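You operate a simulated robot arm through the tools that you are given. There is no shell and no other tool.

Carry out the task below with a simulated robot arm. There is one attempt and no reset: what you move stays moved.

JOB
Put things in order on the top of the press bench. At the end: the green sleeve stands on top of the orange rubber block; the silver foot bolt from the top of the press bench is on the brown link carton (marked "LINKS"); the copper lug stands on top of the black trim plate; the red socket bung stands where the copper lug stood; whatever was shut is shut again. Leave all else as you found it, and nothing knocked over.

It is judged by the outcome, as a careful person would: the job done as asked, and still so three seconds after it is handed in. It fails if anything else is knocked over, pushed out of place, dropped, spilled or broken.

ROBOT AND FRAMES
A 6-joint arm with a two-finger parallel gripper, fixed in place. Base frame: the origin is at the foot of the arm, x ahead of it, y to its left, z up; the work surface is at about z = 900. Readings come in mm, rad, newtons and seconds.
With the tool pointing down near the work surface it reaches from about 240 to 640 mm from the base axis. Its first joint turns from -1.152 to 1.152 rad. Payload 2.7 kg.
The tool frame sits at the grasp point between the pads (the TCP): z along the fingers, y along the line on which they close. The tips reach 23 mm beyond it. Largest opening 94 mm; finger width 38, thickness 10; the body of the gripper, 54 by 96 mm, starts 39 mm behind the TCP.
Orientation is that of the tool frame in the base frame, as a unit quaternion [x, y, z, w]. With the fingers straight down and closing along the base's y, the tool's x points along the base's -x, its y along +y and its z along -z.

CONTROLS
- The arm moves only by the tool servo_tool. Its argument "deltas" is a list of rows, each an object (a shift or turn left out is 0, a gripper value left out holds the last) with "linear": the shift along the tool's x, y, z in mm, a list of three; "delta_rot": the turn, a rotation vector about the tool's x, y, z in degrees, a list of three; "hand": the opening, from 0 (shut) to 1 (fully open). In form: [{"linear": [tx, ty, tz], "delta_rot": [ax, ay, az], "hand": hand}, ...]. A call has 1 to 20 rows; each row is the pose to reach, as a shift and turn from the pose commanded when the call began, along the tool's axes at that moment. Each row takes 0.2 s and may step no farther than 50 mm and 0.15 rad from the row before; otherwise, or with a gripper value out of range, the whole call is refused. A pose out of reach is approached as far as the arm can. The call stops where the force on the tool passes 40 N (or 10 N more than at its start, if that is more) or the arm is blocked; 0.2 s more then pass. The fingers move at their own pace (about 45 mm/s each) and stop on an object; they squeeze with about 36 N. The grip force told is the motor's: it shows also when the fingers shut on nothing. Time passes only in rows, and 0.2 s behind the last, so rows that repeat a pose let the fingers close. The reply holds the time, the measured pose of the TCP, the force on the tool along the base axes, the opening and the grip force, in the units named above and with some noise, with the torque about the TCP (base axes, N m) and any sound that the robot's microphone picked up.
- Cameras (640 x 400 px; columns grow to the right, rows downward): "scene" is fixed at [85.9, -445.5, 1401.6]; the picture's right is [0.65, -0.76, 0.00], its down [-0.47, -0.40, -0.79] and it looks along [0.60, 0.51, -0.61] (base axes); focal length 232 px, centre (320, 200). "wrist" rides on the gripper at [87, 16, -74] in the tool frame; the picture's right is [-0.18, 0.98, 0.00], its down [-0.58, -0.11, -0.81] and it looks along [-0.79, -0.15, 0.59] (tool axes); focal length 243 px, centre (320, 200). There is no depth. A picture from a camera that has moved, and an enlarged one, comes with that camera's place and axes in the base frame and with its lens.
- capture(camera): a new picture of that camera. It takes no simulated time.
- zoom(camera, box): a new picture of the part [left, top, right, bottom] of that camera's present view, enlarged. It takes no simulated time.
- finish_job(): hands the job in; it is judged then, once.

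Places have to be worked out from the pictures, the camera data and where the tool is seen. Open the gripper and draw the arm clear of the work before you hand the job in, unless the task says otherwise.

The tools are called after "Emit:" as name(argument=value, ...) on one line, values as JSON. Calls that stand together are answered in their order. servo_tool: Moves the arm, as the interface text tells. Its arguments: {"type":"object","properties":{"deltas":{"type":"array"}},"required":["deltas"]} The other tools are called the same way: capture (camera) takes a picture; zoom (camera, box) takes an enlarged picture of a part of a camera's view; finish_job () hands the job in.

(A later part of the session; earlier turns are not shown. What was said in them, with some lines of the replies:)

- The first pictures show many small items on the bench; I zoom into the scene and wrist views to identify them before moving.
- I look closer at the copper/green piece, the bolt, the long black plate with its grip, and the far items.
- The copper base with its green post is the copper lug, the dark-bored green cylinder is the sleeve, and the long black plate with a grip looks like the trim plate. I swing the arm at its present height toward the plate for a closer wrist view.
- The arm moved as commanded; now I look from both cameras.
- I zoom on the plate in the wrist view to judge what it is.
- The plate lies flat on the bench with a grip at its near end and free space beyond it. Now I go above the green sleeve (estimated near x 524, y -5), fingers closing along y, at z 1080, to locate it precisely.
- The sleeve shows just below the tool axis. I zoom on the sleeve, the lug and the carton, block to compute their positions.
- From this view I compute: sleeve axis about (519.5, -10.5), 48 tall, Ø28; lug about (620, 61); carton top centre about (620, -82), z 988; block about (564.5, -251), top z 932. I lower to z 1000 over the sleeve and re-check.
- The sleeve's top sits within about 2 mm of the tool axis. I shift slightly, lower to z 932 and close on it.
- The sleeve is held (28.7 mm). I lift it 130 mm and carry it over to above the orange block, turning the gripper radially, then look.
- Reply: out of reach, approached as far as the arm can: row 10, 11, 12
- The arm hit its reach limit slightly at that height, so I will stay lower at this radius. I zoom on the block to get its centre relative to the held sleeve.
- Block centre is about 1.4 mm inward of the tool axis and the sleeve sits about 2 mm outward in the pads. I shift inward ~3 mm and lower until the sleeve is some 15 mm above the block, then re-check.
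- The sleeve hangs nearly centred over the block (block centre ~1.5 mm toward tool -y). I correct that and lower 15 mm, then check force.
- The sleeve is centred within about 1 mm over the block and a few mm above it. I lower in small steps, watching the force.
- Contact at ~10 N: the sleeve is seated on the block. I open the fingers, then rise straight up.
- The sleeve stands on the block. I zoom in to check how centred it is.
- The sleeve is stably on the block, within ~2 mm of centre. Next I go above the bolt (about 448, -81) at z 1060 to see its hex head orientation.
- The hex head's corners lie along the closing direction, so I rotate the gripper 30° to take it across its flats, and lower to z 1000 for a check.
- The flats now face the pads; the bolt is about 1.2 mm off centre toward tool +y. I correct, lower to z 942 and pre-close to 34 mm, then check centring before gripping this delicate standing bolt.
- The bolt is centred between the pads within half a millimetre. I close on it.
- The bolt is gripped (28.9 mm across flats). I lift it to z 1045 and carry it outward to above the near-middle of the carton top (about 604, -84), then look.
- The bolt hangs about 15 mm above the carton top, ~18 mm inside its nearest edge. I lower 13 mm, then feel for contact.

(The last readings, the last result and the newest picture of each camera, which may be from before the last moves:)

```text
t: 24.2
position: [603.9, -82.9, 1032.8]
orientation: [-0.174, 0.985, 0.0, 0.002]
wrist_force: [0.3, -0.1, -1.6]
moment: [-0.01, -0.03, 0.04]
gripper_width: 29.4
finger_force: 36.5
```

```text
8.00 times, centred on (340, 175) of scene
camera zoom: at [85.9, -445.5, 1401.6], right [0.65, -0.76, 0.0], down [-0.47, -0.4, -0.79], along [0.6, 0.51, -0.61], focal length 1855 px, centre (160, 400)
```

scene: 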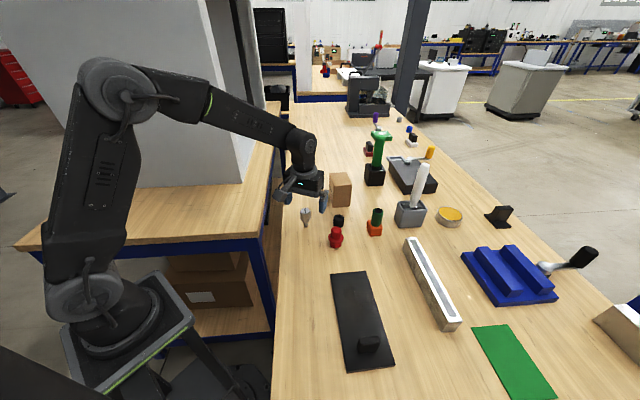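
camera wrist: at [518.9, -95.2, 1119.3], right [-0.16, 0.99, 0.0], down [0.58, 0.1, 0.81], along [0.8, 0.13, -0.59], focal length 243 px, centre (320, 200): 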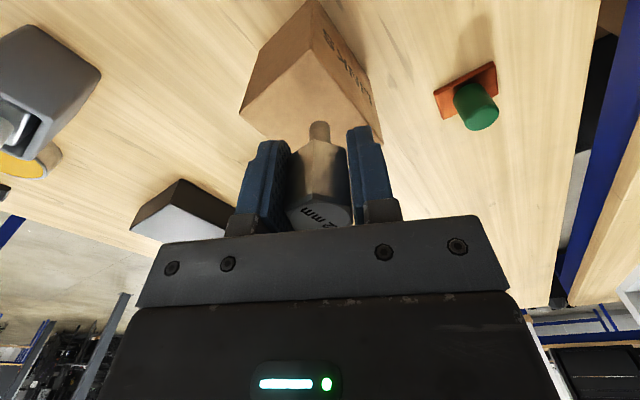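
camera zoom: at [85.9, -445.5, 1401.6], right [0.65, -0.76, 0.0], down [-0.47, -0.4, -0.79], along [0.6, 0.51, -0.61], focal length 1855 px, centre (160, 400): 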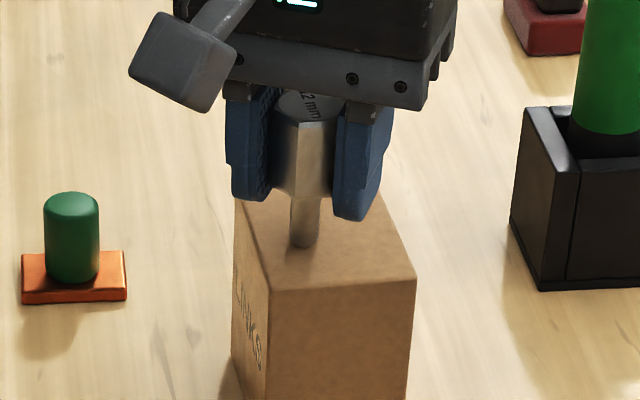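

Shaft end is just above the carton top. I lower in 1 mm steps watching force.

Emit:
servo_tool(deltas=[{"linear": [0, 0, 1], "hand": 0.15}, {"linear": [0, 0, 2]}, {"linear": [0, 0, 2]}])

```text
t: 25.0
position: [603.8, -81.8, 1030.9]
orientation: [-0.174, 0.985, 0.0, 0.001]
wrist_force: [-0.1, 0.4, 2.7]
moment: [0.04, 0.05, 0.01]
gripper_width: 28.9
finger_force: 36.6
```

Force rose to 2.7 N, probably first touch. One more millimetre to confirm.

Emit:
servo_tool(deltas=[{"linear": [0, 0, 0.5], "hand": 0.15}, {"linear": [0, 0, 0.5]}])

Emit:
zoom(camera="scene", box=[315, 150, 365, 200])

```text
t: 25.6
position: [604.4, -82.3, 1031.4]
orientation: [-0.174, 0.985, 0.0, 0.001]
wrist_force: [-0.5, 1.0, 4.2]
moment: [0.04, 0.05, 0.03]
gripper_width: 28.9
finger_force: 36.1
```

```text
8.00 times, centred on (340, 175) of scene
camera zoom: at [85.8, -445.5, 1401.6], right [0.65, -0.76, 0.0], down [-0.47, -0.4, -0.79], along [0.6, 0.51, -0.61], focal length 1855 px, centre (160, 400)
```

zoom: 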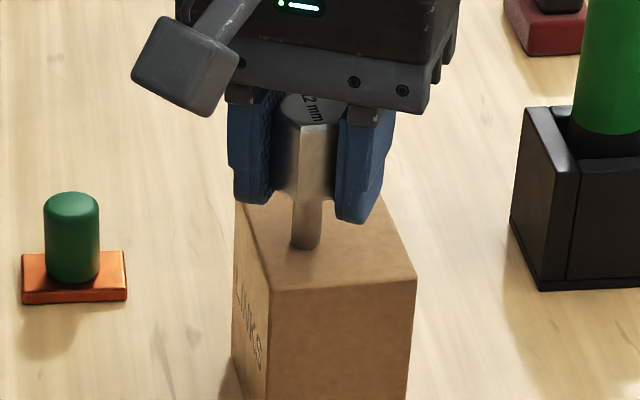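

Contact of ~4 N confirms seating. I open slowly a few millimetres and check that the bolt stays upright.

Emit:
servo_tool(deltas=[{"linear": [0, 0, 0], "hand": 0.31}, {"linear": [0, 0, 0], "hand": 0.33}, {"linear": [0, 0, 0], "hand": 0.36}, {"linear": [0, 0, 0], "hand": 0.4}, {"linear": [0, 0, 0], "hand": 0.45}, {"linear": [0, 0, 0], "hand": 0.5}, {"linear": [0, 0, 0], "hand": 0.5}])

Emit:
zoom(camera="wrist", box=[230, 20, 410, 230])

Emit:
zoom(camera="scene", box=[315, 150, 365, 200])

```text
t: 27.2
position: [604.6, -82.9, 1031.4]
orientation: [-0.174, 0.985, 0.001, 0.001]
wrist_force: [-0.3, -0.1, 0.3]
moment: [0.04, 0.0, 0.03]
gripper_width: 47.2
finger_force: 0.1
```

```text
1.90 times, centred on (320, 125) of wrist
camera zoom: at [518.3, -97.0, 1105.1], right [-0.16, 0.99, 0.0], down [0.58, 0.1, 0.81], along [0.8, 0.13, -0.59], focal length 462 px, centre (320, 343)
```

zoom: 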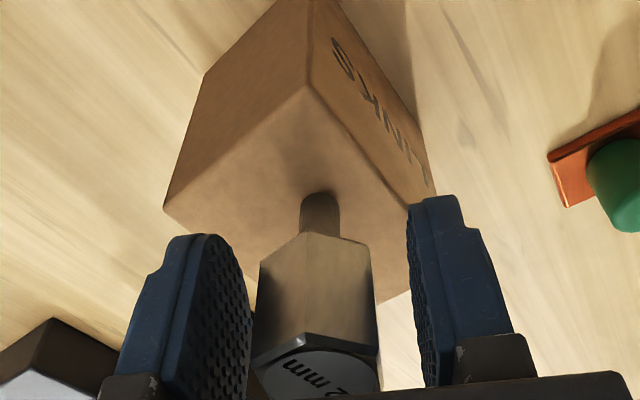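

```text
8.00 times, centred on (340, 175) of scene
camera zoom: at [85.9, -445.5, 1401.6], right [0.65, -0.76, 0.0], down [-0.47, -0.4, -0.79], along [0.6, 0.51, -0.61], focal length 1855 px, centre (160, 400)
```

zoom: 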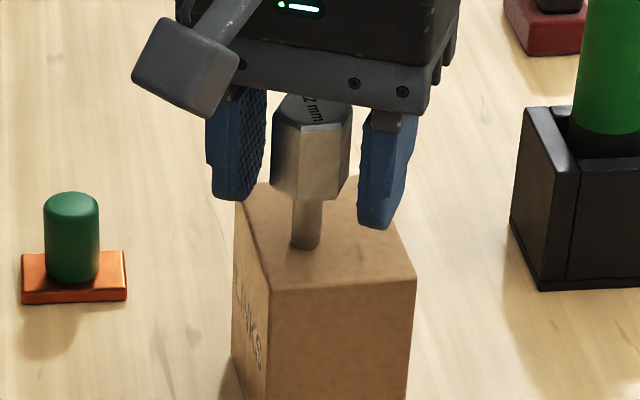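

The bolt stands upright on the carton. I open fully and withdraw upward while backing inward along the finger plane so nothing touches it.

Emit:
servo_tool(deltas=[{"linear": [0, 0, 0], "hand": 0.7}, {"linear": [0, 0, 0], "hand": 1}, {"linear": [0, 0, 0], "hand": 1}, {"linear": [0, 0, -10], "hand": 1}, {"linear": [6, 0, -25]}, {"linear": [18, 0, -40]}, {"linear": [35, 0, -55]}, {"linear": [60, 0, -60]}, {"linear": [60, 0, -60]}])

Emit:
capture(camera="wrist")

Emit:
zoom(camera="scene", box=[290, 130, 390, 230])

```text
t: 29.2
position: [546.2, -103.8, 1090.7]
orientation: [-0.173, 0.985, 0.001, 0.0]
wrist_force: [0.1, 0.0, -0.6]
moment: [0.01, -0.03, -0.02]
gripper_width: 93.7
finger_force: 0.1
```

```text
taken
camera wrist: at [460.5, -118.8, 1165.5], right [-0.16, 0.99, 0.0], down [0.58, 0.1, 0.81], along [0.8, 0.13, -0.59], focal length 243 px, centre (320, 200)
```

wrist: 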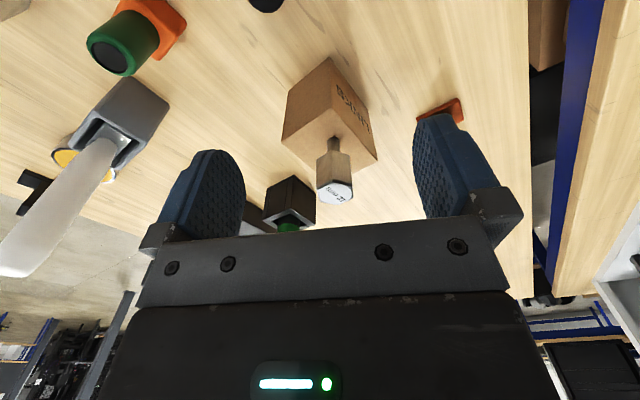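

```text
4.00 times, centred on (340, 180) of scene
camera zoom: at [85.9, -445.5, 1401.6], right [0.65, -0.76, 0.0], down [-0.47, -0.4, -0.79], along [0.6, 0.51, -0.61], focal length 928 px, centre (240, 280)
```

zoom: 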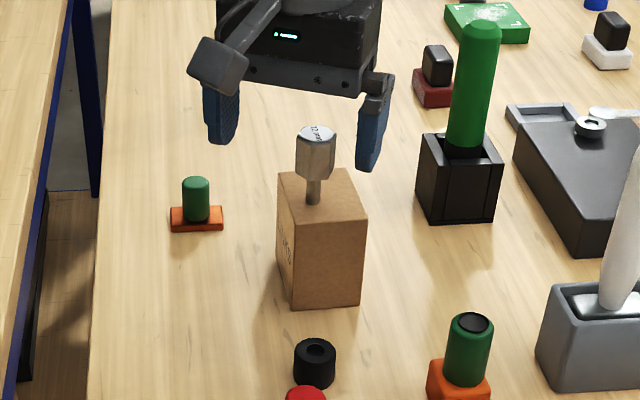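

The bolt is undisturbed. Next I move around clear of it toward the copper lug: first to (535, 61) at the same height, then to (560, 61, 1020), with the fingers closing along y.

Emit:
servo_tool(deltas=[{"linear": [-11, 40, 0], "delta_rot": [0, 0, 5], "hand": 1}, {"linear": [-22, 80, 0], "delta_rot": [0, 0, 10]}, {"linear": [-33, 120, 0], "delta_rot": [0, 0, 15]}, {"linear": [-44.5, 159.4, 0], "delta_rot": [0, 0, 20]}, {"linear": [-56, 155, 35], "delta_rot": [0, 0, 20]}, {"linear": [-68, 150.8, 71], "delta_rot": [0, 0, 20]}, {"linear": [-68, 150.8, 71], "delta_rot": [0, 0, 20]}])

Emit:
capture(camera="wrist")

Emit:
zoom(camera="wrist", box=[250, 20, 390, 160])

```text
t: 30.8
position: [559.2, 61.3, 1018.8]
orientation: [0.002, 1.0, 0.0, 0.002]
wrist_force: [0.2, -0.6, -0.2]
moment: [-0.02, 0.04, -0.01]
gripper_width: 94.0
finger_force: 0.0
```

```text
taken
camera wrist: at [473.6, 78.7, 1092.2], right [0.18, 0.98, 0.0], down [0.58, -0.11, 0.81], along [0.79, -0.15, -0.59], focal length 243 px, centre (320, 200)
```

wrist: 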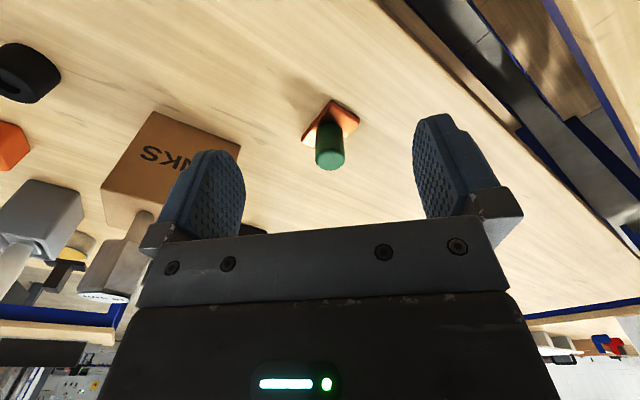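

```text
2.86 times, centred on (320, 90) of wrist
camera zoom: at [473.6, 78.7, 1092.2], right [0.18, 0.98, 0.0], down [0.58, -0.11, 0.81], along [0.79, -0.15, -0.59], focal length 693 px, centre (320, 514)
```

zoom: 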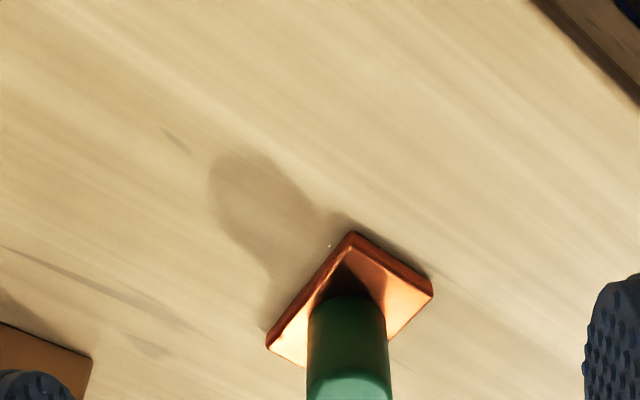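

The lug's base centre and post come out at about (619.5, 61), which I note for the bung later. I move out over it at z 985 and check the alignment.

Emit:
servo_tool(deltas=[{"linear": [-20, -1, 15], "hand": 1}, {"linear": [-40, -1.5, 33]}, {"linear": [-59, -2, 33]}, {"linear": [-59, -2, 33]}, {"linear": [-59, -2, 33]}])

Emit:
capture(camera="wrist")

Emit:
zoom(camera="wrist", box=[250, 40, 390, 180])

```text
t: 32.0
position: [618.1, 59.6, 988.0]
orientation: [0.0, 1.0, 0.0, 0.0]
wrist_force: [0.0, 0.0, 0.7]
moment: [0.03, 0.01, 0.0]
gripper_width: 94.2
finger_force: 0.0
```

```text
taken
camera wrist: at [532.3, 76.7, 1061.5], right [0.18, 0.98, 0.0], down [0.58, -0.11, 0.81], along [0.79, -0.15, -0.59], focal length 243 px, centre (320, 200)
```

wrist: 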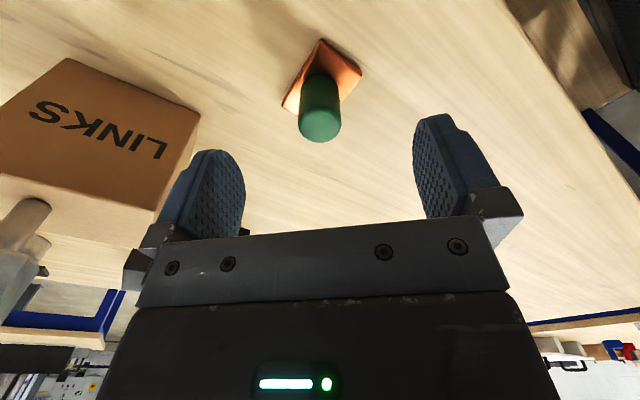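

```text
2.86 times, centred on (320, 110) of wrist
camera zoom: at [532.3, 76.7, 1061.5], right [0.18, 0.98, 0.0], down [0.58, -0.11, 0.81], along [0.79, -0.15, -0.59], focal length 693 px, centre (320, 457)
```

zoom: 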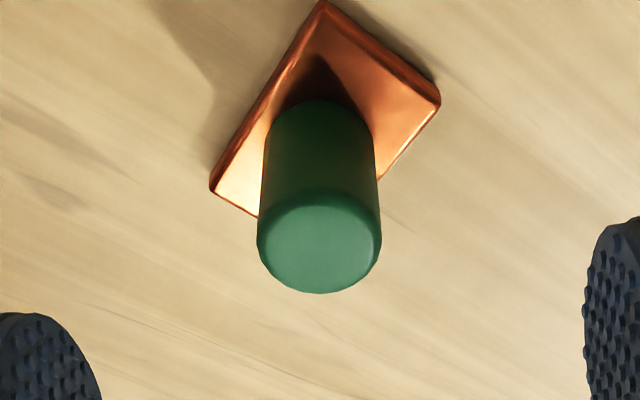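

The post is within 1 mm of the tool axis. I lower to z 936 (tips above the copper base) and close on the post.

Emit:
servo_tool(deltas=[{"linear": [-0.8, 0, 25], "hand": 1}, {"linear": [-0.8, 0, 51]}, {"linear": [-0.8, 0, 51]}, {"linear": [-0.8, 0, 51], "hand": 0.5}, {"linear": [-0.8, 0, 51], "hand": 0.35}, {"linear": [-0.8, 0, 51], "hand": 0.3}, {"linear": [-0.8, 0, 51], "hand": 0.12}, {"linear": [-0.8, 0, 51], "hand": 0.12}, {"linear": [-0.8, 0, 51], "hand": 0.12}])

Emit:
capture(camera="wrist")

Emit:
zoom(camera="scene", box=[280, 140, 380, 220])

```text
t: 34.0
position: [622.4, 57.2, 933.9]
orientation: [0.0, 1.0, 0.001, 0.001]
wrist_force: [0.8, 0.1, 0.1]
moment: [-0.04, -0.02, 0.0]
gripper_width: 24.4
finger_force: 36.4
```

```text
taken
camera wrist: at [536.7, 74.0, 1009.7], right [0.18, 0.98, 0.0], down [0.58, -0.11, 0.81], along [0.79, -0.15, -0.59], focal length 243 px, centre (320, 200)
```

wrist: 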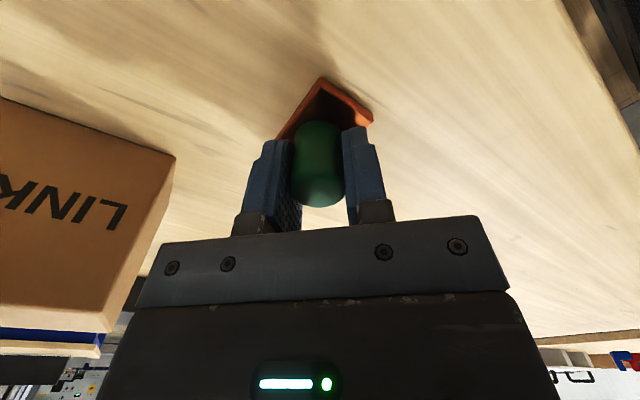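

```text
5.00 times, centred on (330, 180) of scene
camera zoom: at [85.9, -445.5, 1401.6], right [0.65, -0.76, 0.0], down [-0.47, -0.4, -0.79], along [0.6, 0.51, -0.61], focal length 1160 px, centre (270, 300)
```

zoom: 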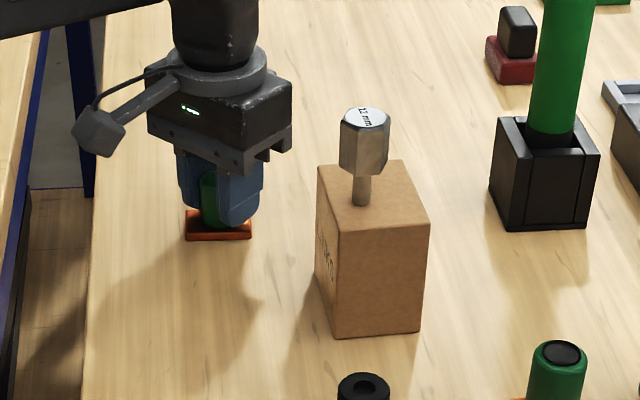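

The post is gripped (24.4 mm), but the reported pose is a few mm off what I commanded. I zoom to check where the lug sits now relative to the tool before lifting.

Emit:
zoom(camera="wrist", box=[230, 60, 410, 220])

Emit:
zoom(camera="scene", box=[290, 150, 330, 200])

```text
2.50 times, centred on (320, 140) of wrist
camera zoom: at [536.7, 74.0, 1009.7], right [0.18, 0.98, 0.0], down [0.58, -0.11, 0.81], along [0.79, -0.15, -0.59], focal length 606 px, centre (320, 350)
```

zoom: 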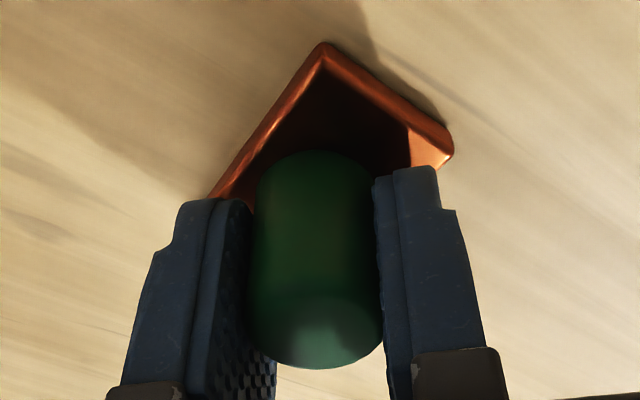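

```text
8.00 times, centred on (310, 175) of scene
camera zoom: at [85.9, -445.5, 1401.6], right [0.65, -0.76, 0.0], down [-0.47, -0.4, -0.79], along [0.6, 0.51, -0.61], focal length 1855 px, centre (400, 400)
```

zoom: 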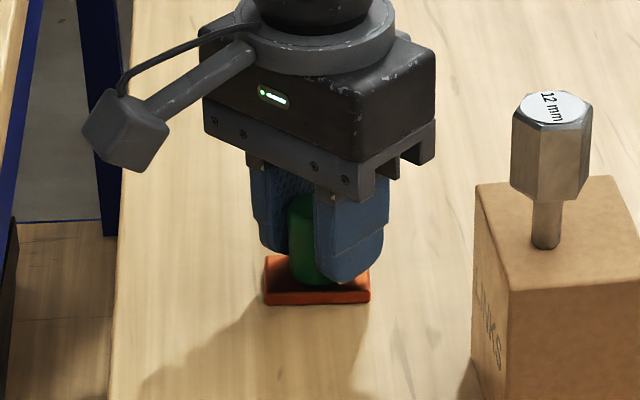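

The lug sits about 3 mm inward in the pads and has not been disturbed noticeably. I lift, back inward clear of the carton, and carry it at z ~1000 to above the trim plate (target lug centre about 346, -330), keeping the same heading.

Emit:
servo_tool(deltas=[{"linear": [0, 0, -15], "hand": 0.12}, {"linear": [0, 0, -40]}, {"linear": [30, 0, -60]}, {"linear": [75, 0, -64]}, {"linear": [120, 0, -64]}, {"linear": [140, -30, -64]}, {"linear": [155, -70, -64]}, {"linear": [170, -110, -64]}, {"linear": [185, -149, -64]}, {"linear": [200, -189, -64]}, {"linear": [215, -229, -64]}, {"linear": [230, -269, -64]}, {"linear": [245, -309, -64]}, {"linear": [260, -349, -64]}, {"linear": [274.7, -388.5, -64]}, {"linear": [274.7, -388.5, -64]}, {"linear": [274.7, -388.5, -64]}])

Emit:
capture(camera="wrist")

Emit:
capture(camera="scene")

```text
t: 37.6
position: [340.8, -327.2, 999.3]
orientation: [0.001, 1.0, -0.001, 0.001]
wrist_force: [0.4, 0.8, -0.4]
moment: [0.01, -0.02, -0.01]
gripper_width: 24.5
finger_force: 35.5
```

```text
taken
camera wrist: at [256.1, -310.2, 1073.6], right [0.18, 0.98, 0.0], down [0.58, -0.11, 0.81], along [0.79, -0.15, -0.59], focal length 243 px, centre (320, 200)
```

wrist: 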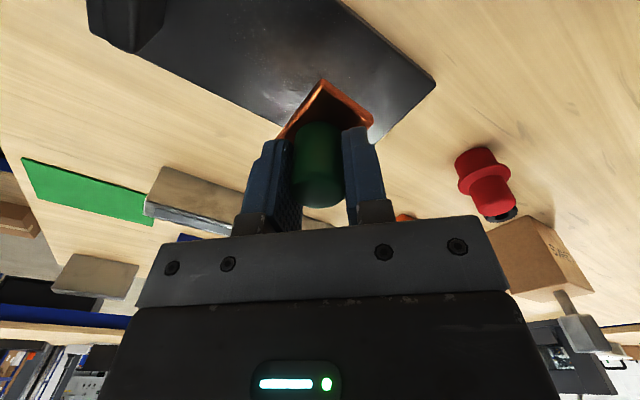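

```text
taken
```

scene: 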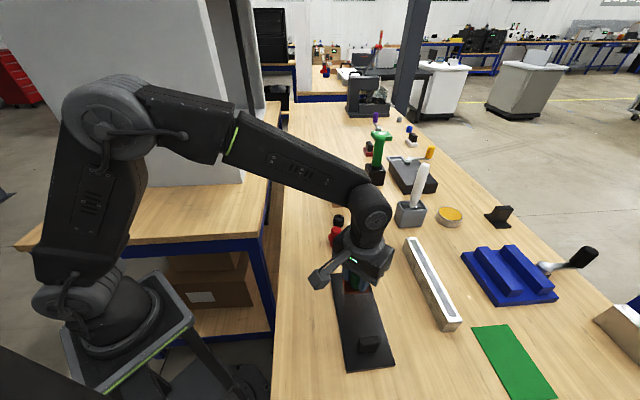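

The lug is above the plate; by the wrist view the plate corner matches my estimate (360, -247). I shift ~7 mm to centre it across the plate and lower 42 mm.

Emit:
servo_tool(deltas=[{"linear": [-5.1, -4.8, 20], "hand": 0.12}, {"linear": [-5.1, -4.8, 42]}, {"linear": [-5.1, -4.8, 42]}, {"linear": [-5.1, -4.8, 42]}])

Emit:
capture(camera="wrist")

Emit:
zoom(camera="scene", box=[310, 240, 410, 380])

```text
t: 38.6
position: [348.0, -335.2, 957.6]
orientation: [0.0, 1.0, 0.0, 0.001]
wrist_force: [0.1, 0.0, -0.2]
moment: [0.01, -0.02, 0.03]
gripper_width: 24.6
finger_force: 36.2
```

```text
taken
camera wrist: at [261.9, -318.9, 1030.5], right [0.18, 0.98, 0.0], down [0.58, -0.11, 0.81], along [0.79, -0.15, -0.59], focal length 243 px, centre (320, 200)
```

wrist: 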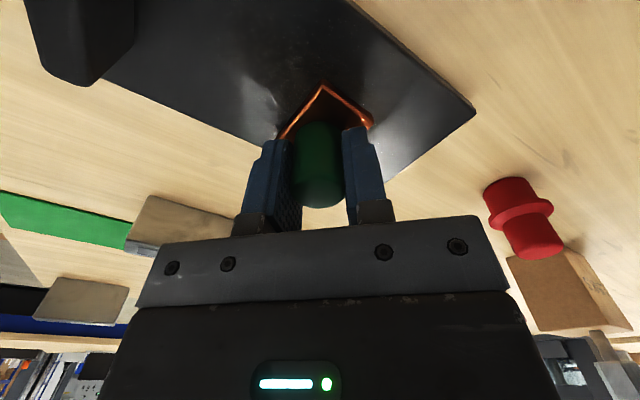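

```text
2.86 times, centred on (360, 310) of scene
camera zoom: at [85.9, -445.5, 1401.6], right [0.65, -0.76, 0.0], down [-0.47, -0.4, -0.79], along [0.6, 0.51, -0.61], focal length 663 px, centre (206, -114)
```

zoom: 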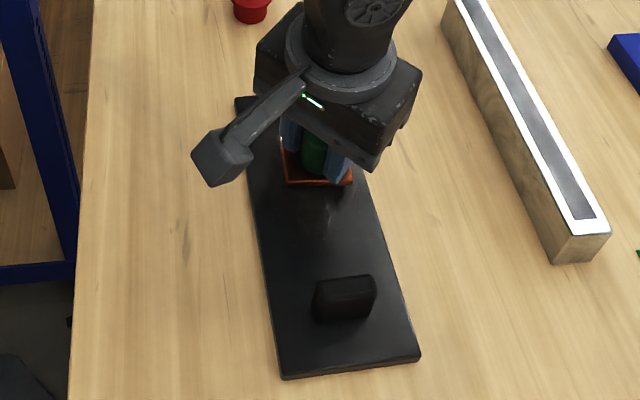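

The lug is well inside the plate and about 14 mm above it. I lower 10 mm, then feel for contact.

Emit:
servo_tool(deltas=[{"linear": [0, 0, 5], "hand": 0.12}, {"linear": [0, 0, 10]}, {"linear": [0, 0, 10]}])

Emit:
zoom(camera="wrist", box=[200, 40, 440, 240])

```text
t: 39.4
position: [348.0, -334.3, 946.6]
orientation: [-0.001, 1.0, 0.0, 0.0]
wrist_force: [-3.6, 2.7, 8.8]
moment: [0.03, 0.14, 0.03]
gripper_width: 24.3
finger_force: 35.8
```

```text
2.00 times, centred on (320, 140) of wrist
camera zoom: at [263.1, -317.9, 1021.5], right [0.18, 0.98, 0.0], down [0.58, -0.11, 0.81], along [0.79, -0.15, -0.59], focal length 485 px, centre (320, 320)
```

zoom: 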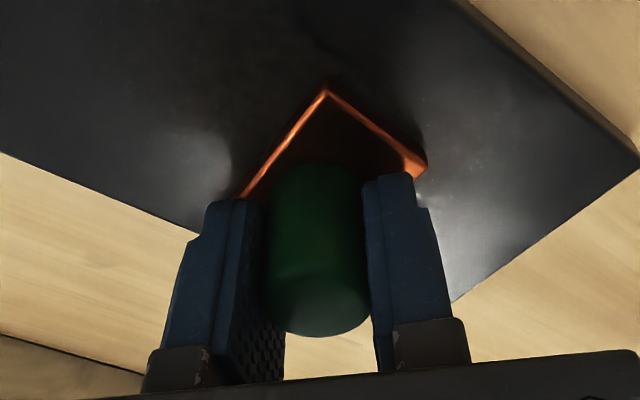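

Contact at ~9 N: the lug is resting on the plate. I ease up half a millimetre, open gradually and rise.

Emit:
servo_tool(deltas=[{"linear": [0, 0, -0.7], "hand": 0.12}, {"linear": [0, 0, -0.7], "hand": 0.3}, {"linear": [0, 0, -0.7], "hand": 0.4}, {"linear": [0, 0, -0.7], "hand": 0.6}, {"linear": [0, 0, -0.7], "hand": 0.8}, {"linear": [0, 0, -0.7], "hand": 0.8}, {"linear": [0, 0, -25], "hand": 0.8}, {"linear": [0, 0, -65], "hand": 0.9}, {"linear": [0, 0, -100], "hand": 1}, {"linear": [0, 0, -100], "hand": 1}])

Emit:
capture(camera="wrist")

Emit:
capture(camera="scene")

```text
t: 41.6
position: [348.3, -334.9, 1047.2]
orientation: [0.0, 1.0, 0.0, 0.0]
wrist_force: [0.8, 0.2, 0.2]
moment: [0.02, 0.01, 0.02]
gripper_width: 94.2
finger_force: 0.0
```

```text
taken
camera wrist: at [263.8, -319.2, 1121.0], right [0.18, 0.98, 0.0], down [0.58, -0.11, 0.81], along [0.79, -0.15, -0.59], focal length 243 px, centre (320, 200)
```

wrist: 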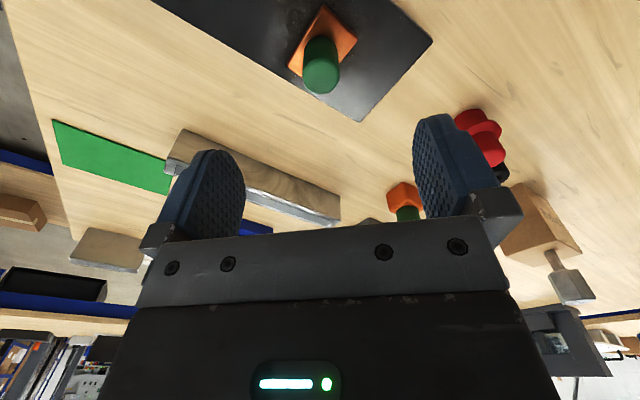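

```text
taken
```

scene: 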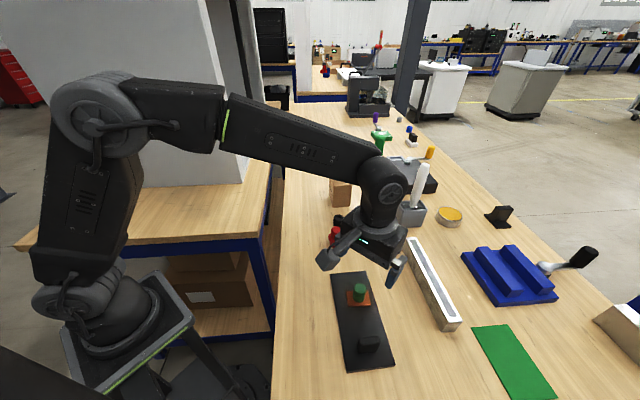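

The lug stands on the plate. Now to the red bung (about 445, -197): I move above it at z 1060.

Emit:
servo_tool(deltas=[{"linear": [-23, 35, -13], "hand": 1}, {"linear": [-46, 70, -13]}, {"linear": [-69, 105, -13]}, {"linear": [-92, 138, -13]}, {"linear": [-92, 138, -13]}, {"linear": [-92, 138, -13]}])

Emit:
capture(camera="wrist")

Emit:
zoom(camera="wrist", box=[260, 0, 380, 120])

Emit:
zoom(camera="scene", box=[320, 260, 400, 370])

```text
t: 43.0
position: [443.7, -198.4, 1060.7]
orientation: [0.0, 1.0, 0.0, 0.001]
wrist_force: [0.4, 0.0, -0.2]
moment: [0.05, -0.02, 0.0]
gripper_width: 93.9
finger_force: 0.1
```

```text
taken
camera wrist: at [358.7, -181.7, 1135.8], right [0.18, 0.98, 0.0], down [0.58, -0.11, 0.81], along [0.79, -0.15, -0.59], focal length 243 px, centre (320, 200)
```

wrist: 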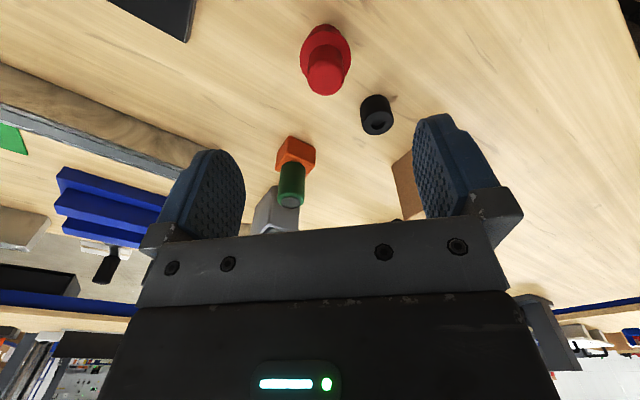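

```text
3.33 times, centred on (320, 60) of wrist
camera zoom: at [358.7, -181.7, 1135.8], right [0.18, 0.98, 0.0], down [0.58, -0.11, 0.81], along [0.79, -0.15, -0.59], focal length 809 px, centre (320, 667)
```

zoom: 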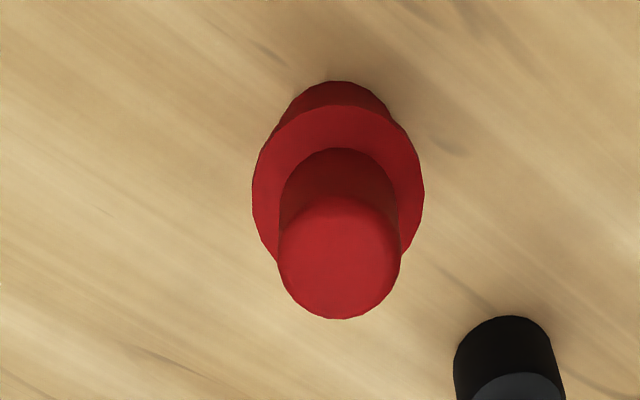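

```text
3.64 times, centred on (360, 315) of scene
camera zoom: at [85.9, -445.5, 1401.6], right [0.65, -0.76, 0.0], down [-0.47, -0.4, -0.79], along [0.6, 0.51, -0.61], focal length 843 px, centre (174, -218)
```

zoom: 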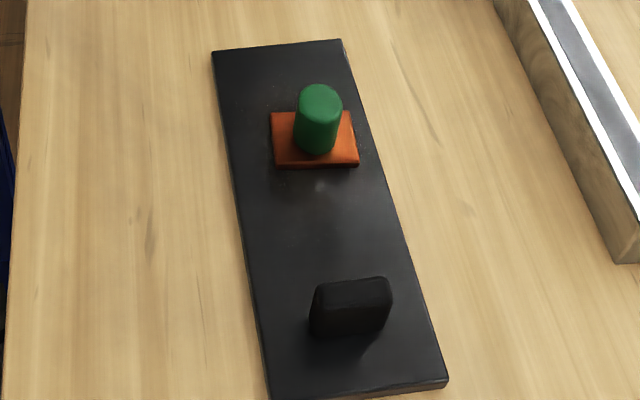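

The lug stands squarely on the plate, plate unmoved. The bung's axis computes to about 3 mm outward and 4.5 mm left of the tool; knob Ø27, top z~958, flange top ~925. I align and lower to z 1000 for a check.

Emit:
servo_tool(deltas=[{"linear": [-3.3, 4.5, 30], "hand": 1}, {"linear": [-3.3, 4.5, 62]}, {"linear": [-3.3, 4.5, 62]}, {"linear": [-3.3, 4.5, 62]}])

Emit:
zoom(camera="wrist", box=[240, 40, 400, 200])

```text
t: 44.0
position: [448.6, -193.3, 1001.3]
orientation: [0.0, 1.0, -0.001, 0.001]
wrist_force: [0.2, -0.1, -0.2]
moment: [0.0, -0.02, -0.02]
gripper_width: 94.1
finger_force: 0.0
```

```text
2.50 times, centred on (320, 120) of wrist
camera zoom: at [361.5, -178.0, 1075.3], right [0.18, 0.98, 0.0], down [0.58, -0.11, 0.81], along [0.79, -0.15, -0.59], focal length 606 px, centre (320, 400)
```

zoom: 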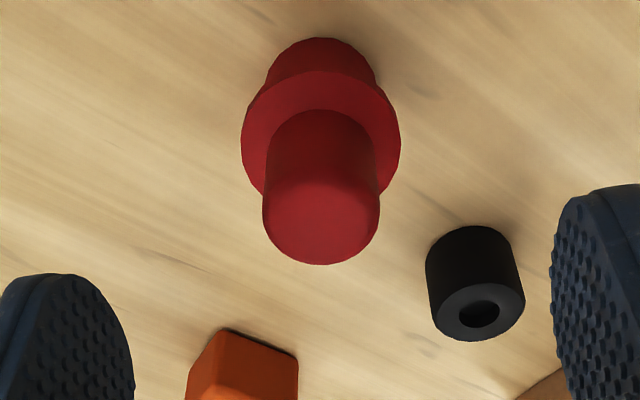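

The bung is centred within 1 mm. I lower to z ~954 (tips above the flange) and close on the knob.

Emit:
servo_tool(deltas=[{"linear": [-0.5, 0.2, 25], "hand": 1}, {"linear": [-0.5, 0.2, 47.5]}, {"linear": [-0.5, 0.2, 47.5]}, {"linear": [-0.5, 0.2, 47.5], "hand": 0.5}, {"linear": [-0.5, 0.2, 47.5], "hand": 0.35}, {"linear": [-0.5, 0.2, 47.5], "hand": 0.32}, {"linear": [-0.5, 0.2, 47.5], "hand": 0.28}, {"linear": [-0.5, 0.2, 47.5], "hand": 0.12}, {"linear": [-0.5, 0.2, 47.5], "hand": 0.12}, {"linear": [-0.5, 0.2, 47.5], "hand": 0.12}])

Emit:
zoom(camera="wrist", box=[230, 60, 410, 240])

Emit:
zoom(camera="scene", box=[300, 190, 390, 260])

```text
t: 46.2
position: [449.1, -193.5, 953.5]
orientation: [0.0, 1.0, 0.0, 0.001]
wrist_force: [0.2, -1.4, 2.0]
moment: [-0.03, 0.0, 0.04]
gripper_width: 26.5
finger_force: 36.3
```

```text
2.22 times, centred on (320, 150) of wrist
camera zoom: at [363.3, -177.2, 1027.5], right [0.18, 0.98, 0.0], down [0.58, -0.11, 0.81], along [0.79, -0.15, -0.59], focal length 539 px, centre (320, 311)
```

zoom: 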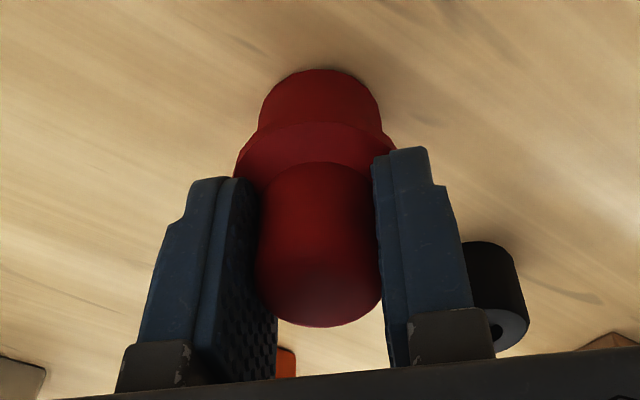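

```text
5.71 times, centred on (345, 225) of scene
camera zoom: at [85.9, -445.5, 1401.6], right [0.65, -0.76, 0.0], down [-0.47, -0.4, -0.79], along [0.6, 0.51, -0.61], focal length 1325 px, centre (177, 57)
```

zoom: 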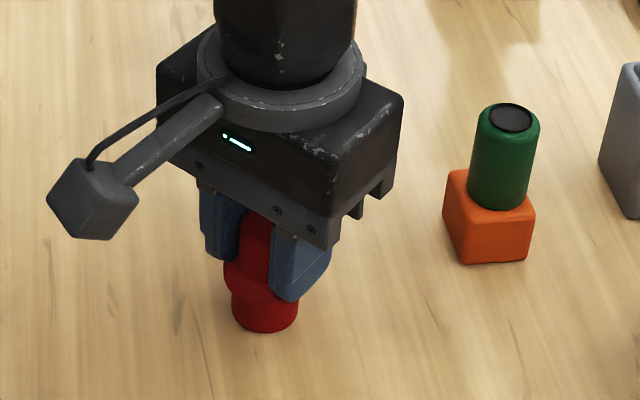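

The bung is held (26.5 mm), axis nearly on the tool axis. I lift it 38 mm, move along y at x≈450, then outward to above the lug's former spot.

Emit:
servo_tool(deltas=[{"linear": [0, 0, -18], "hand": 0.12}, {"linear": [0, 0, -38]}, {"linear": [0, 42, -38]}, {"linear": [0, 84, -38]}, {"linear": [0, 127, -38]}, {"linear": [0, 169, -38]}, {"linear": [0, 212, -38]}, {"linear": [0, 254, -38]}, {"linear": [-42, 254, -38]}, {"linear": [-84, 254, -38]}, {"linear": [-126, 254, -38]}, {"linear": [-168, 254, -38]}, {"linear": [-168, 254, -38]}, {"linear": [-168, 254, -38]}])

Emit:
capture(camera="wrist")

Emit:
capture(camera="scene")

```text
t: 49.2
position: [614.4, 66.7, 990.1]
orientation: [0.001, 1.0, 0.0, 0.0]
wrist_force: [-0.7, 0.2, 0.1]
moment: [0.0, -0.01, 0.01]
gripper_width: 26.4
finger_force: 36.3
```

```text
taken
camera wrist: at [528.5, 82.8, 1063.7], right [0.18, 0.98, 0.0], down [0.58, -0.11, 0.81], along [0.79, -0.15, -0.59], focal length 243 px, centre (320, 200)
```

wrist: 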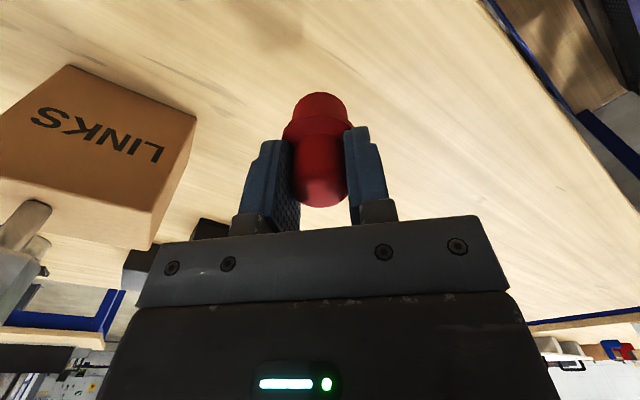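

```text
taken
```

scene: 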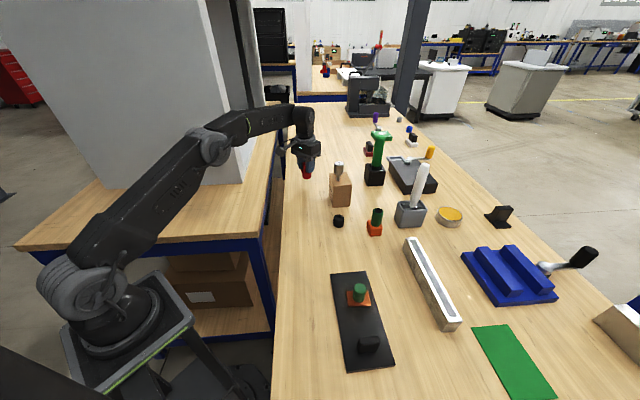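

The tool is at (615.5, 66.8); the bung must go to (619.8, 60.8). The arm drifted outward when lowering here before, so I correct partly, lower 26 mm, and measure again.

Emit:
servo_tool(deltas=[{"linear": [-2, -3.5, 10], "hand": 0.12}, {"linear": [-2, -3.5, 20]}, {"linear": [-2, -3.5, 26]}, {"linear": [-2, -3.5, 26]}, {"linear": [-2, -3.5, 26]}])

Emit:
zoom(camera="wrist", box=[230, 40, 410, 240])

Emit:
zoom(camera="scene", box=[290, 150, 330, 200])

```text
t: 50.4
position: [614.9, 60.1, 962.6]
orientation: [0.0, 1.0, 0.0, 0.0]
wrist_force: [-0.5, -0.1, 0.1]
moment: [0.01, 0.01, -0.01]
gripper_width: 26.6
finger_force: 36.2
```

```text
2.00 times, centred on (320, 140) of wrist
camera zoom: at [530.0, 76.8, 1037.5], right [0.18, 0.98, 0.0], down [0.58, -0.11, 0.81], along [0.79, -0.15, -0.59], focal length 485 px, centre (320, 320)
```

zoom: 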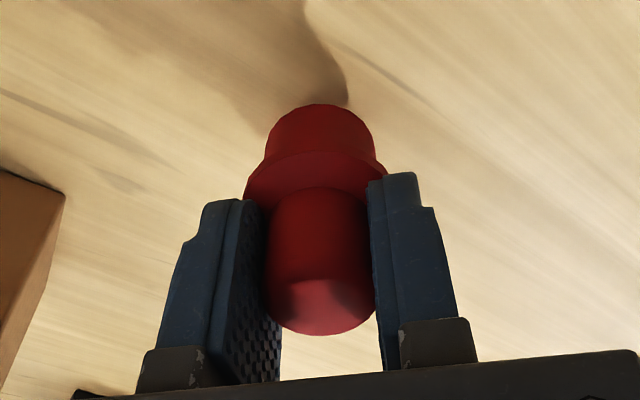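

```text
8.00 times, centred on (310, 175) of scene
camera zoom: at [85.9, -445.5, 1401.6], right [0.65, -0.76, 0.0], down [-0.47, -0.4, -0.79], along [0.6, 0.51, -0.61], focal length 1855 px, centre (400, 400)
```

zoom: 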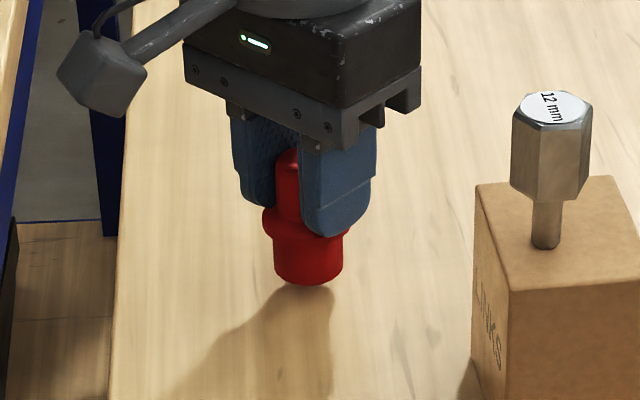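

The tool is now at (617, 60.8) with the bung 10 mm above the bench. I shift 3.8 mm outward and lower 7 mm, then feel for the surface.

Emit:
servo_tool(deltas=[{"linear": [-3.8, 0, 4], "hand": 0.12}, {"linear": [-3.8, 0, 7]}, {"linear": [-3.8, 0, 7]}, {"linear": [-3.8, 0, 7]}])

Emit:
zoom(camera="wrist", box=[230, 40, 410, 240])

Emit:
zoom(camera="scene", box=[290, 150, 330, 200])

```text
t: 51.4
position: [620.2, 59.9, 955.7]
orientation: [0.001, 1.0, 0.0, 0.0]
wrist_force: [0.5, 0.0, -0.4]
moment: [0.0, 0.02, 0.02]
gripper_width: 26.2
finger_force: 36.1
```

```text
2.00 times, centred on (320, 140) of wrist
camera zoom: at [534.2, 76.1, 1030.8], right [0.18, 0.98, 0.0], down [0.58, -0.11, 0.81], along [0.79, -0.15, -0.59], focal length 485 px, centre (320, 320)
```

zoom: 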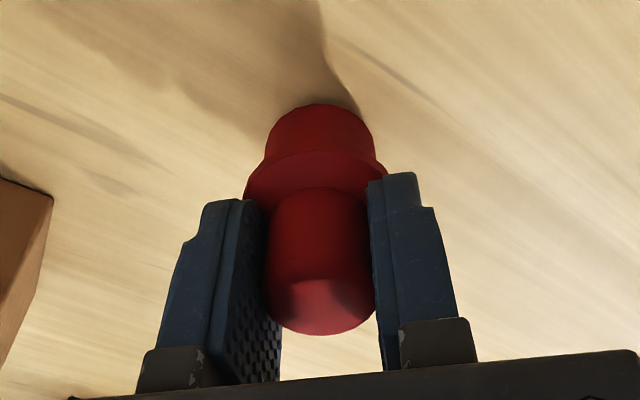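

```text
8.00 times, centred on (310, 175) of scene
camera zoom: at [85.9, -445.5, 1401.6], right [0.65, -0.76, 0.0], down [-0.47, -0.4, -0.79], along [0.6, 0.51, -0.61], focal length 1855 px, centre (400, 400)
```

zoom: 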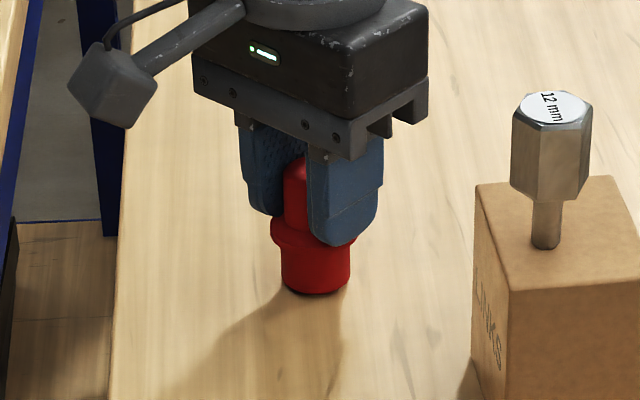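

The bung's foot in the scene view coincides with where the lug base was. I lower in 1 mm steps to contact.

Emit:
servo_tool(deltas=[{"linear": [0, 0, 1], "hand": 0.12}, {"linear": [0, 0, 2]}, {"linear": [0, 0, 3]}, {"linear": [0, 0, 3]}])

```text
t: 52.4
position: [620.7, 58.6, 953.6]
orientation: [0.0, 1.0, 0.0, 0.001]
wrist_force: [-3.0, -0.6, 3.5]
moment: [-0.01, 0.09, 0.03]
gripper_width: 26.4
finger_force: 35.9
```

Light contact (3.5 N) has begun. Another half millimetre to seat it, then I open gradually and rise.

Emit:
servo_tool(deltas=[{"linear": [0, 0, 0.6], "hand": 0.12}, {"linear": [0, 0, 0.6], "hand": 0.12}])

Emit:
zoom(camera="scene", box=[290, 150, 330, 200])

```text
t: 53.0
position: [620.8, 58.5, 953.3]
orientation: [0.0, 1.0, 0.001, 0.002]
wrist_force: [0.8, -1.0, 7.1]
moment: [-0.08, -0.04, 0.01]
gripper_width: 26.5
finger_force: 35.9
```

```text
8.00 times, centred on (310, 175) of scene
camera zoom: at [85.8, -445.6, 1401.6], right [0.65, -0.76, 0.0], down [-0.47, -0.4, -0.79], along [0.6, 0.51, -0.61], focal length 1855 px, centre (400, 400)
```

zoom: 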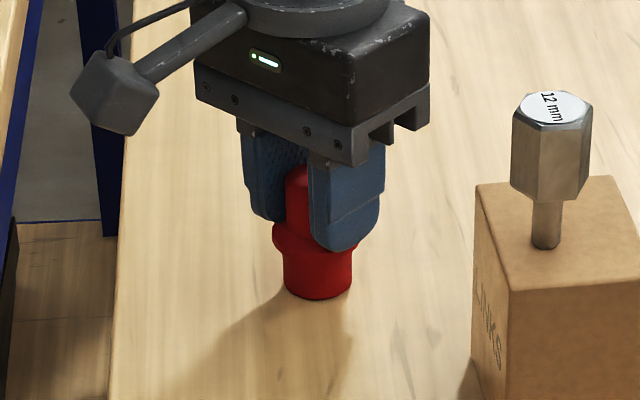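

Seated with ~7 N. I open gradually and withdraw upward and inward.

Emit:
servo_tool(deltas=[{"linear": [0, 0, -0.5], "hand": 0.12}, {"linear": [0, 0, -0.5], "hand": 0.31}, {"linear": [0, 0, -0.5], "hand": 0.4}, {"linear": [0, 0, -0.5], "hand": 0.6}, {"linear": [0, 0, -0.5], "hand": 0.9}, {"linear": [0, 0, -0.5], "hand": 1}, {"linear": [0, 0, -0.5], "hand": 1}, {"linear": [0, 0, -15], "hand": 1}, {"linear": [2, 0, -35], "hand": 1}, {"linear": [15, 0, -55], "hand": 1}, {"linear": [50, 0, -75], "hand": 1}, {"linear": [95, 0, -90], "hand": 1}, {"linear": [95, 0, -90], "hand": 1}])

Emit:
capture(camera="wrist")

Emit:
capture(camera="scene")

```text
t: 55.8
position: [524.6, 60.5, 1044.8]
orientation: [0.0, 1.0, 0.0, 0.001]
wrist_force: [0.2, 0.0, -0.9]
moment: [-0.01, 0.0, 0.01]
gripper_width: 94.2
finger_force: 0.1
```

```text
taken
camera wrist: at [438.6, 76.0, 1118.9], right [0.18, 0.98, 0.0], down [0.58, -0.11, 0.81], along [0.79, -0.15, -0.59], focal length 243 px, centre (320, 200)
```

wrist: 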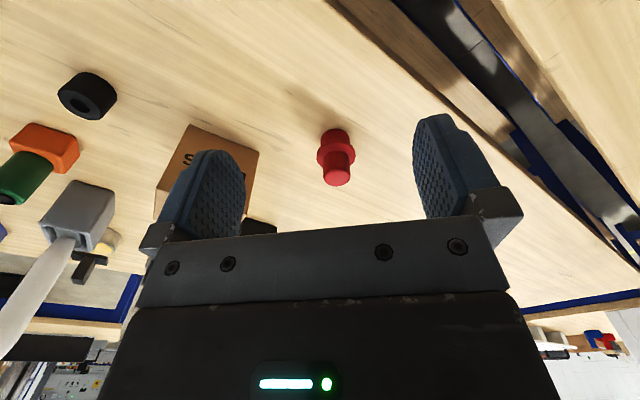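

```text
taken
```

scene: 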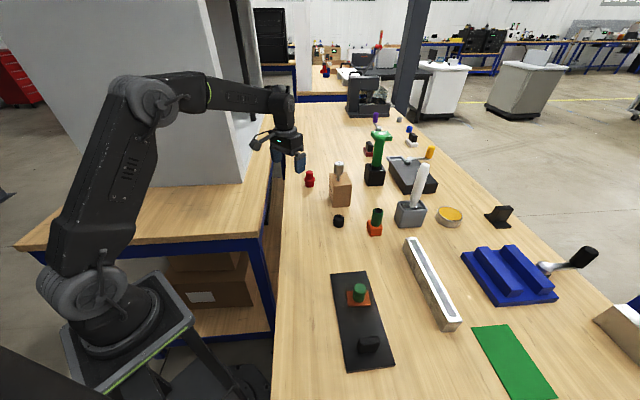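

All four pieces appear placed. I raise the arm back to near its starting pose, clear of the work, and check the final state closely.

Emit:
servo_tool(deltas=[{"linear": [20, -20, -35], "hand": 1}, {"linear": [40, -45, -70]}, {"linear": [60, -70, -105]}, {"linear": [80, -95, -140]}, {"linear": [93, -125, -167]}, {"linear": [93, -125, -167]}])

Emit:
zoom(camera="scene", box=[280, 150, 400, 250])

Emit:
zoom(camera="scene", box=[310, 250, 430, 380])

Emit:
zoom(camera="wrist", box=[160, 0, 480, 200])

Emit:
capture(camera="scene")

```text
t: 57.2
position: [433.1, -65.3, 1209.8]
orientation: [0.0, 1.0, 0.0, -0.001]
wrist_force: [-0.4, -0.2, 0.4]
moment: [-0.02, 0.04, 0.02]
gripper_width: 93.9
finger_force: 0.0
```

```text
4.00 times, centred on (340, 200) of scene
camera zoom: at [85.9, -445.5, 1401.6], right [0.65, -0.76, 0.0], down [-0.47, -0.4, -0.79], along [0.6, 0.51, -0.61], focal length 928 px, centre (240, 200)
```

zoom: 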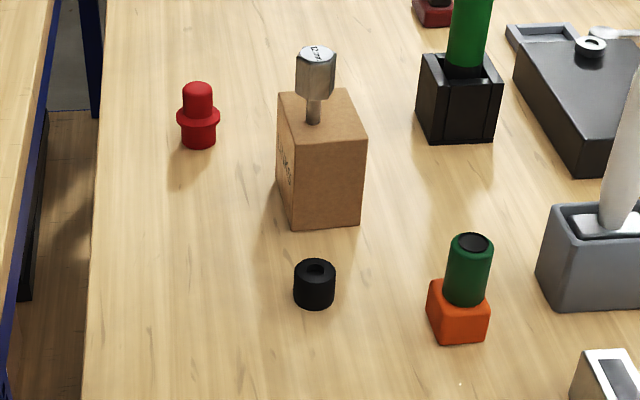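

```text
3.08 times, centred on (370, 315) of scene
camera zoom: at [85.9, -445.5, 1401.6], right [0.65, -0.76, 0.0], down [-0.47, -0.4, -0.79], along [0.6, 0.51, -0.61], focal length 714 px, centre (166, -154)
```

zoom: 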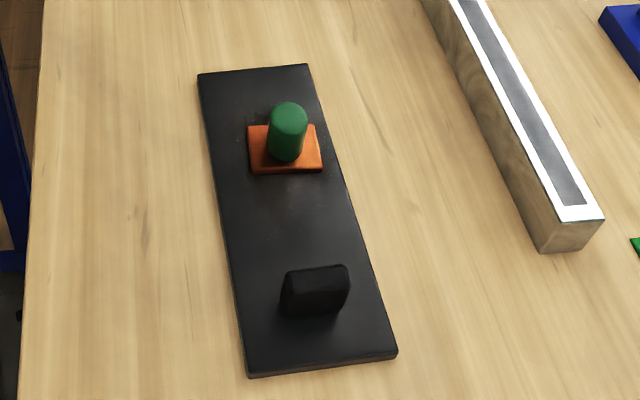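

```text
2.00 times, centred on (320, 100) of wrist
camera zoom: at [347.1, -49.7, 1285.2], right [0.18, 0.98, 0.0], down [0.58, -0.11, 0.81], along [0.79, -0.15, -0.59], focal length 485 px, centre (320, 400)
```

zoom: 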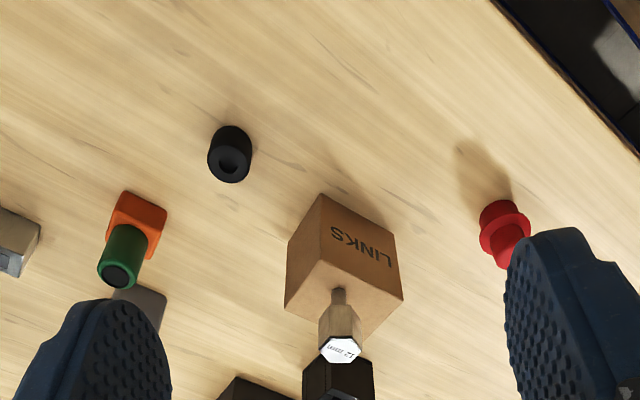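

```text
taken
```

scene: 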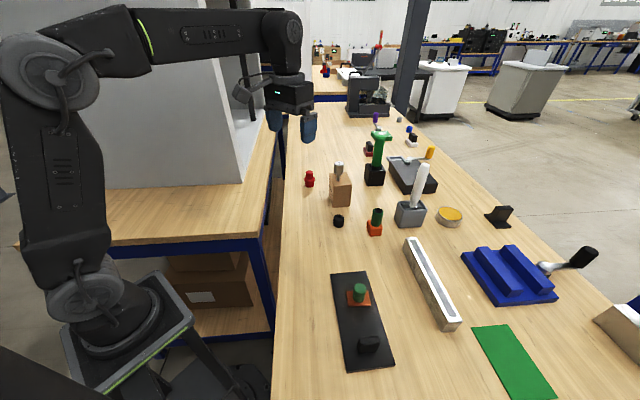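

The checks show the sleeve on the orange block, the bolt upright on the carton, the lug on the trim plate and the bung where the lug stood. The plate, carton and black bush have not moved. The gripper is open and clear, and I opened nothing, so nothing needs shutting. I hand the job in.

Emit:
finish_job()

```text
The job is handed in.
```

I moved all four pieces and handed the job in. The last pictures, taken just before that, showed everything standing. No verdict came back with the hand-in.

- **Green sleeve:** it stands on the orange rubber block, about 2 mm off centre.
- **Silver foot bolt:** it stands upright on its shaft on top of the LINKS carton, about 18 mm in from the nearest edge.
- **Copper lug:** it stands on the long black plate with the grip, which I took to be the black trim plate. It was the only flat black plate within reach. Its corners are at the same place in the picture as at the start.
- **Red socket bung:** it stands within about 1 mm of where the copper lug stood, by my measurements.

I opened nothing, so nothing needed shutting, and I saw nothing else moved or knocked over. The gripper is open and the arm is back near its starting pose, clear of the work.
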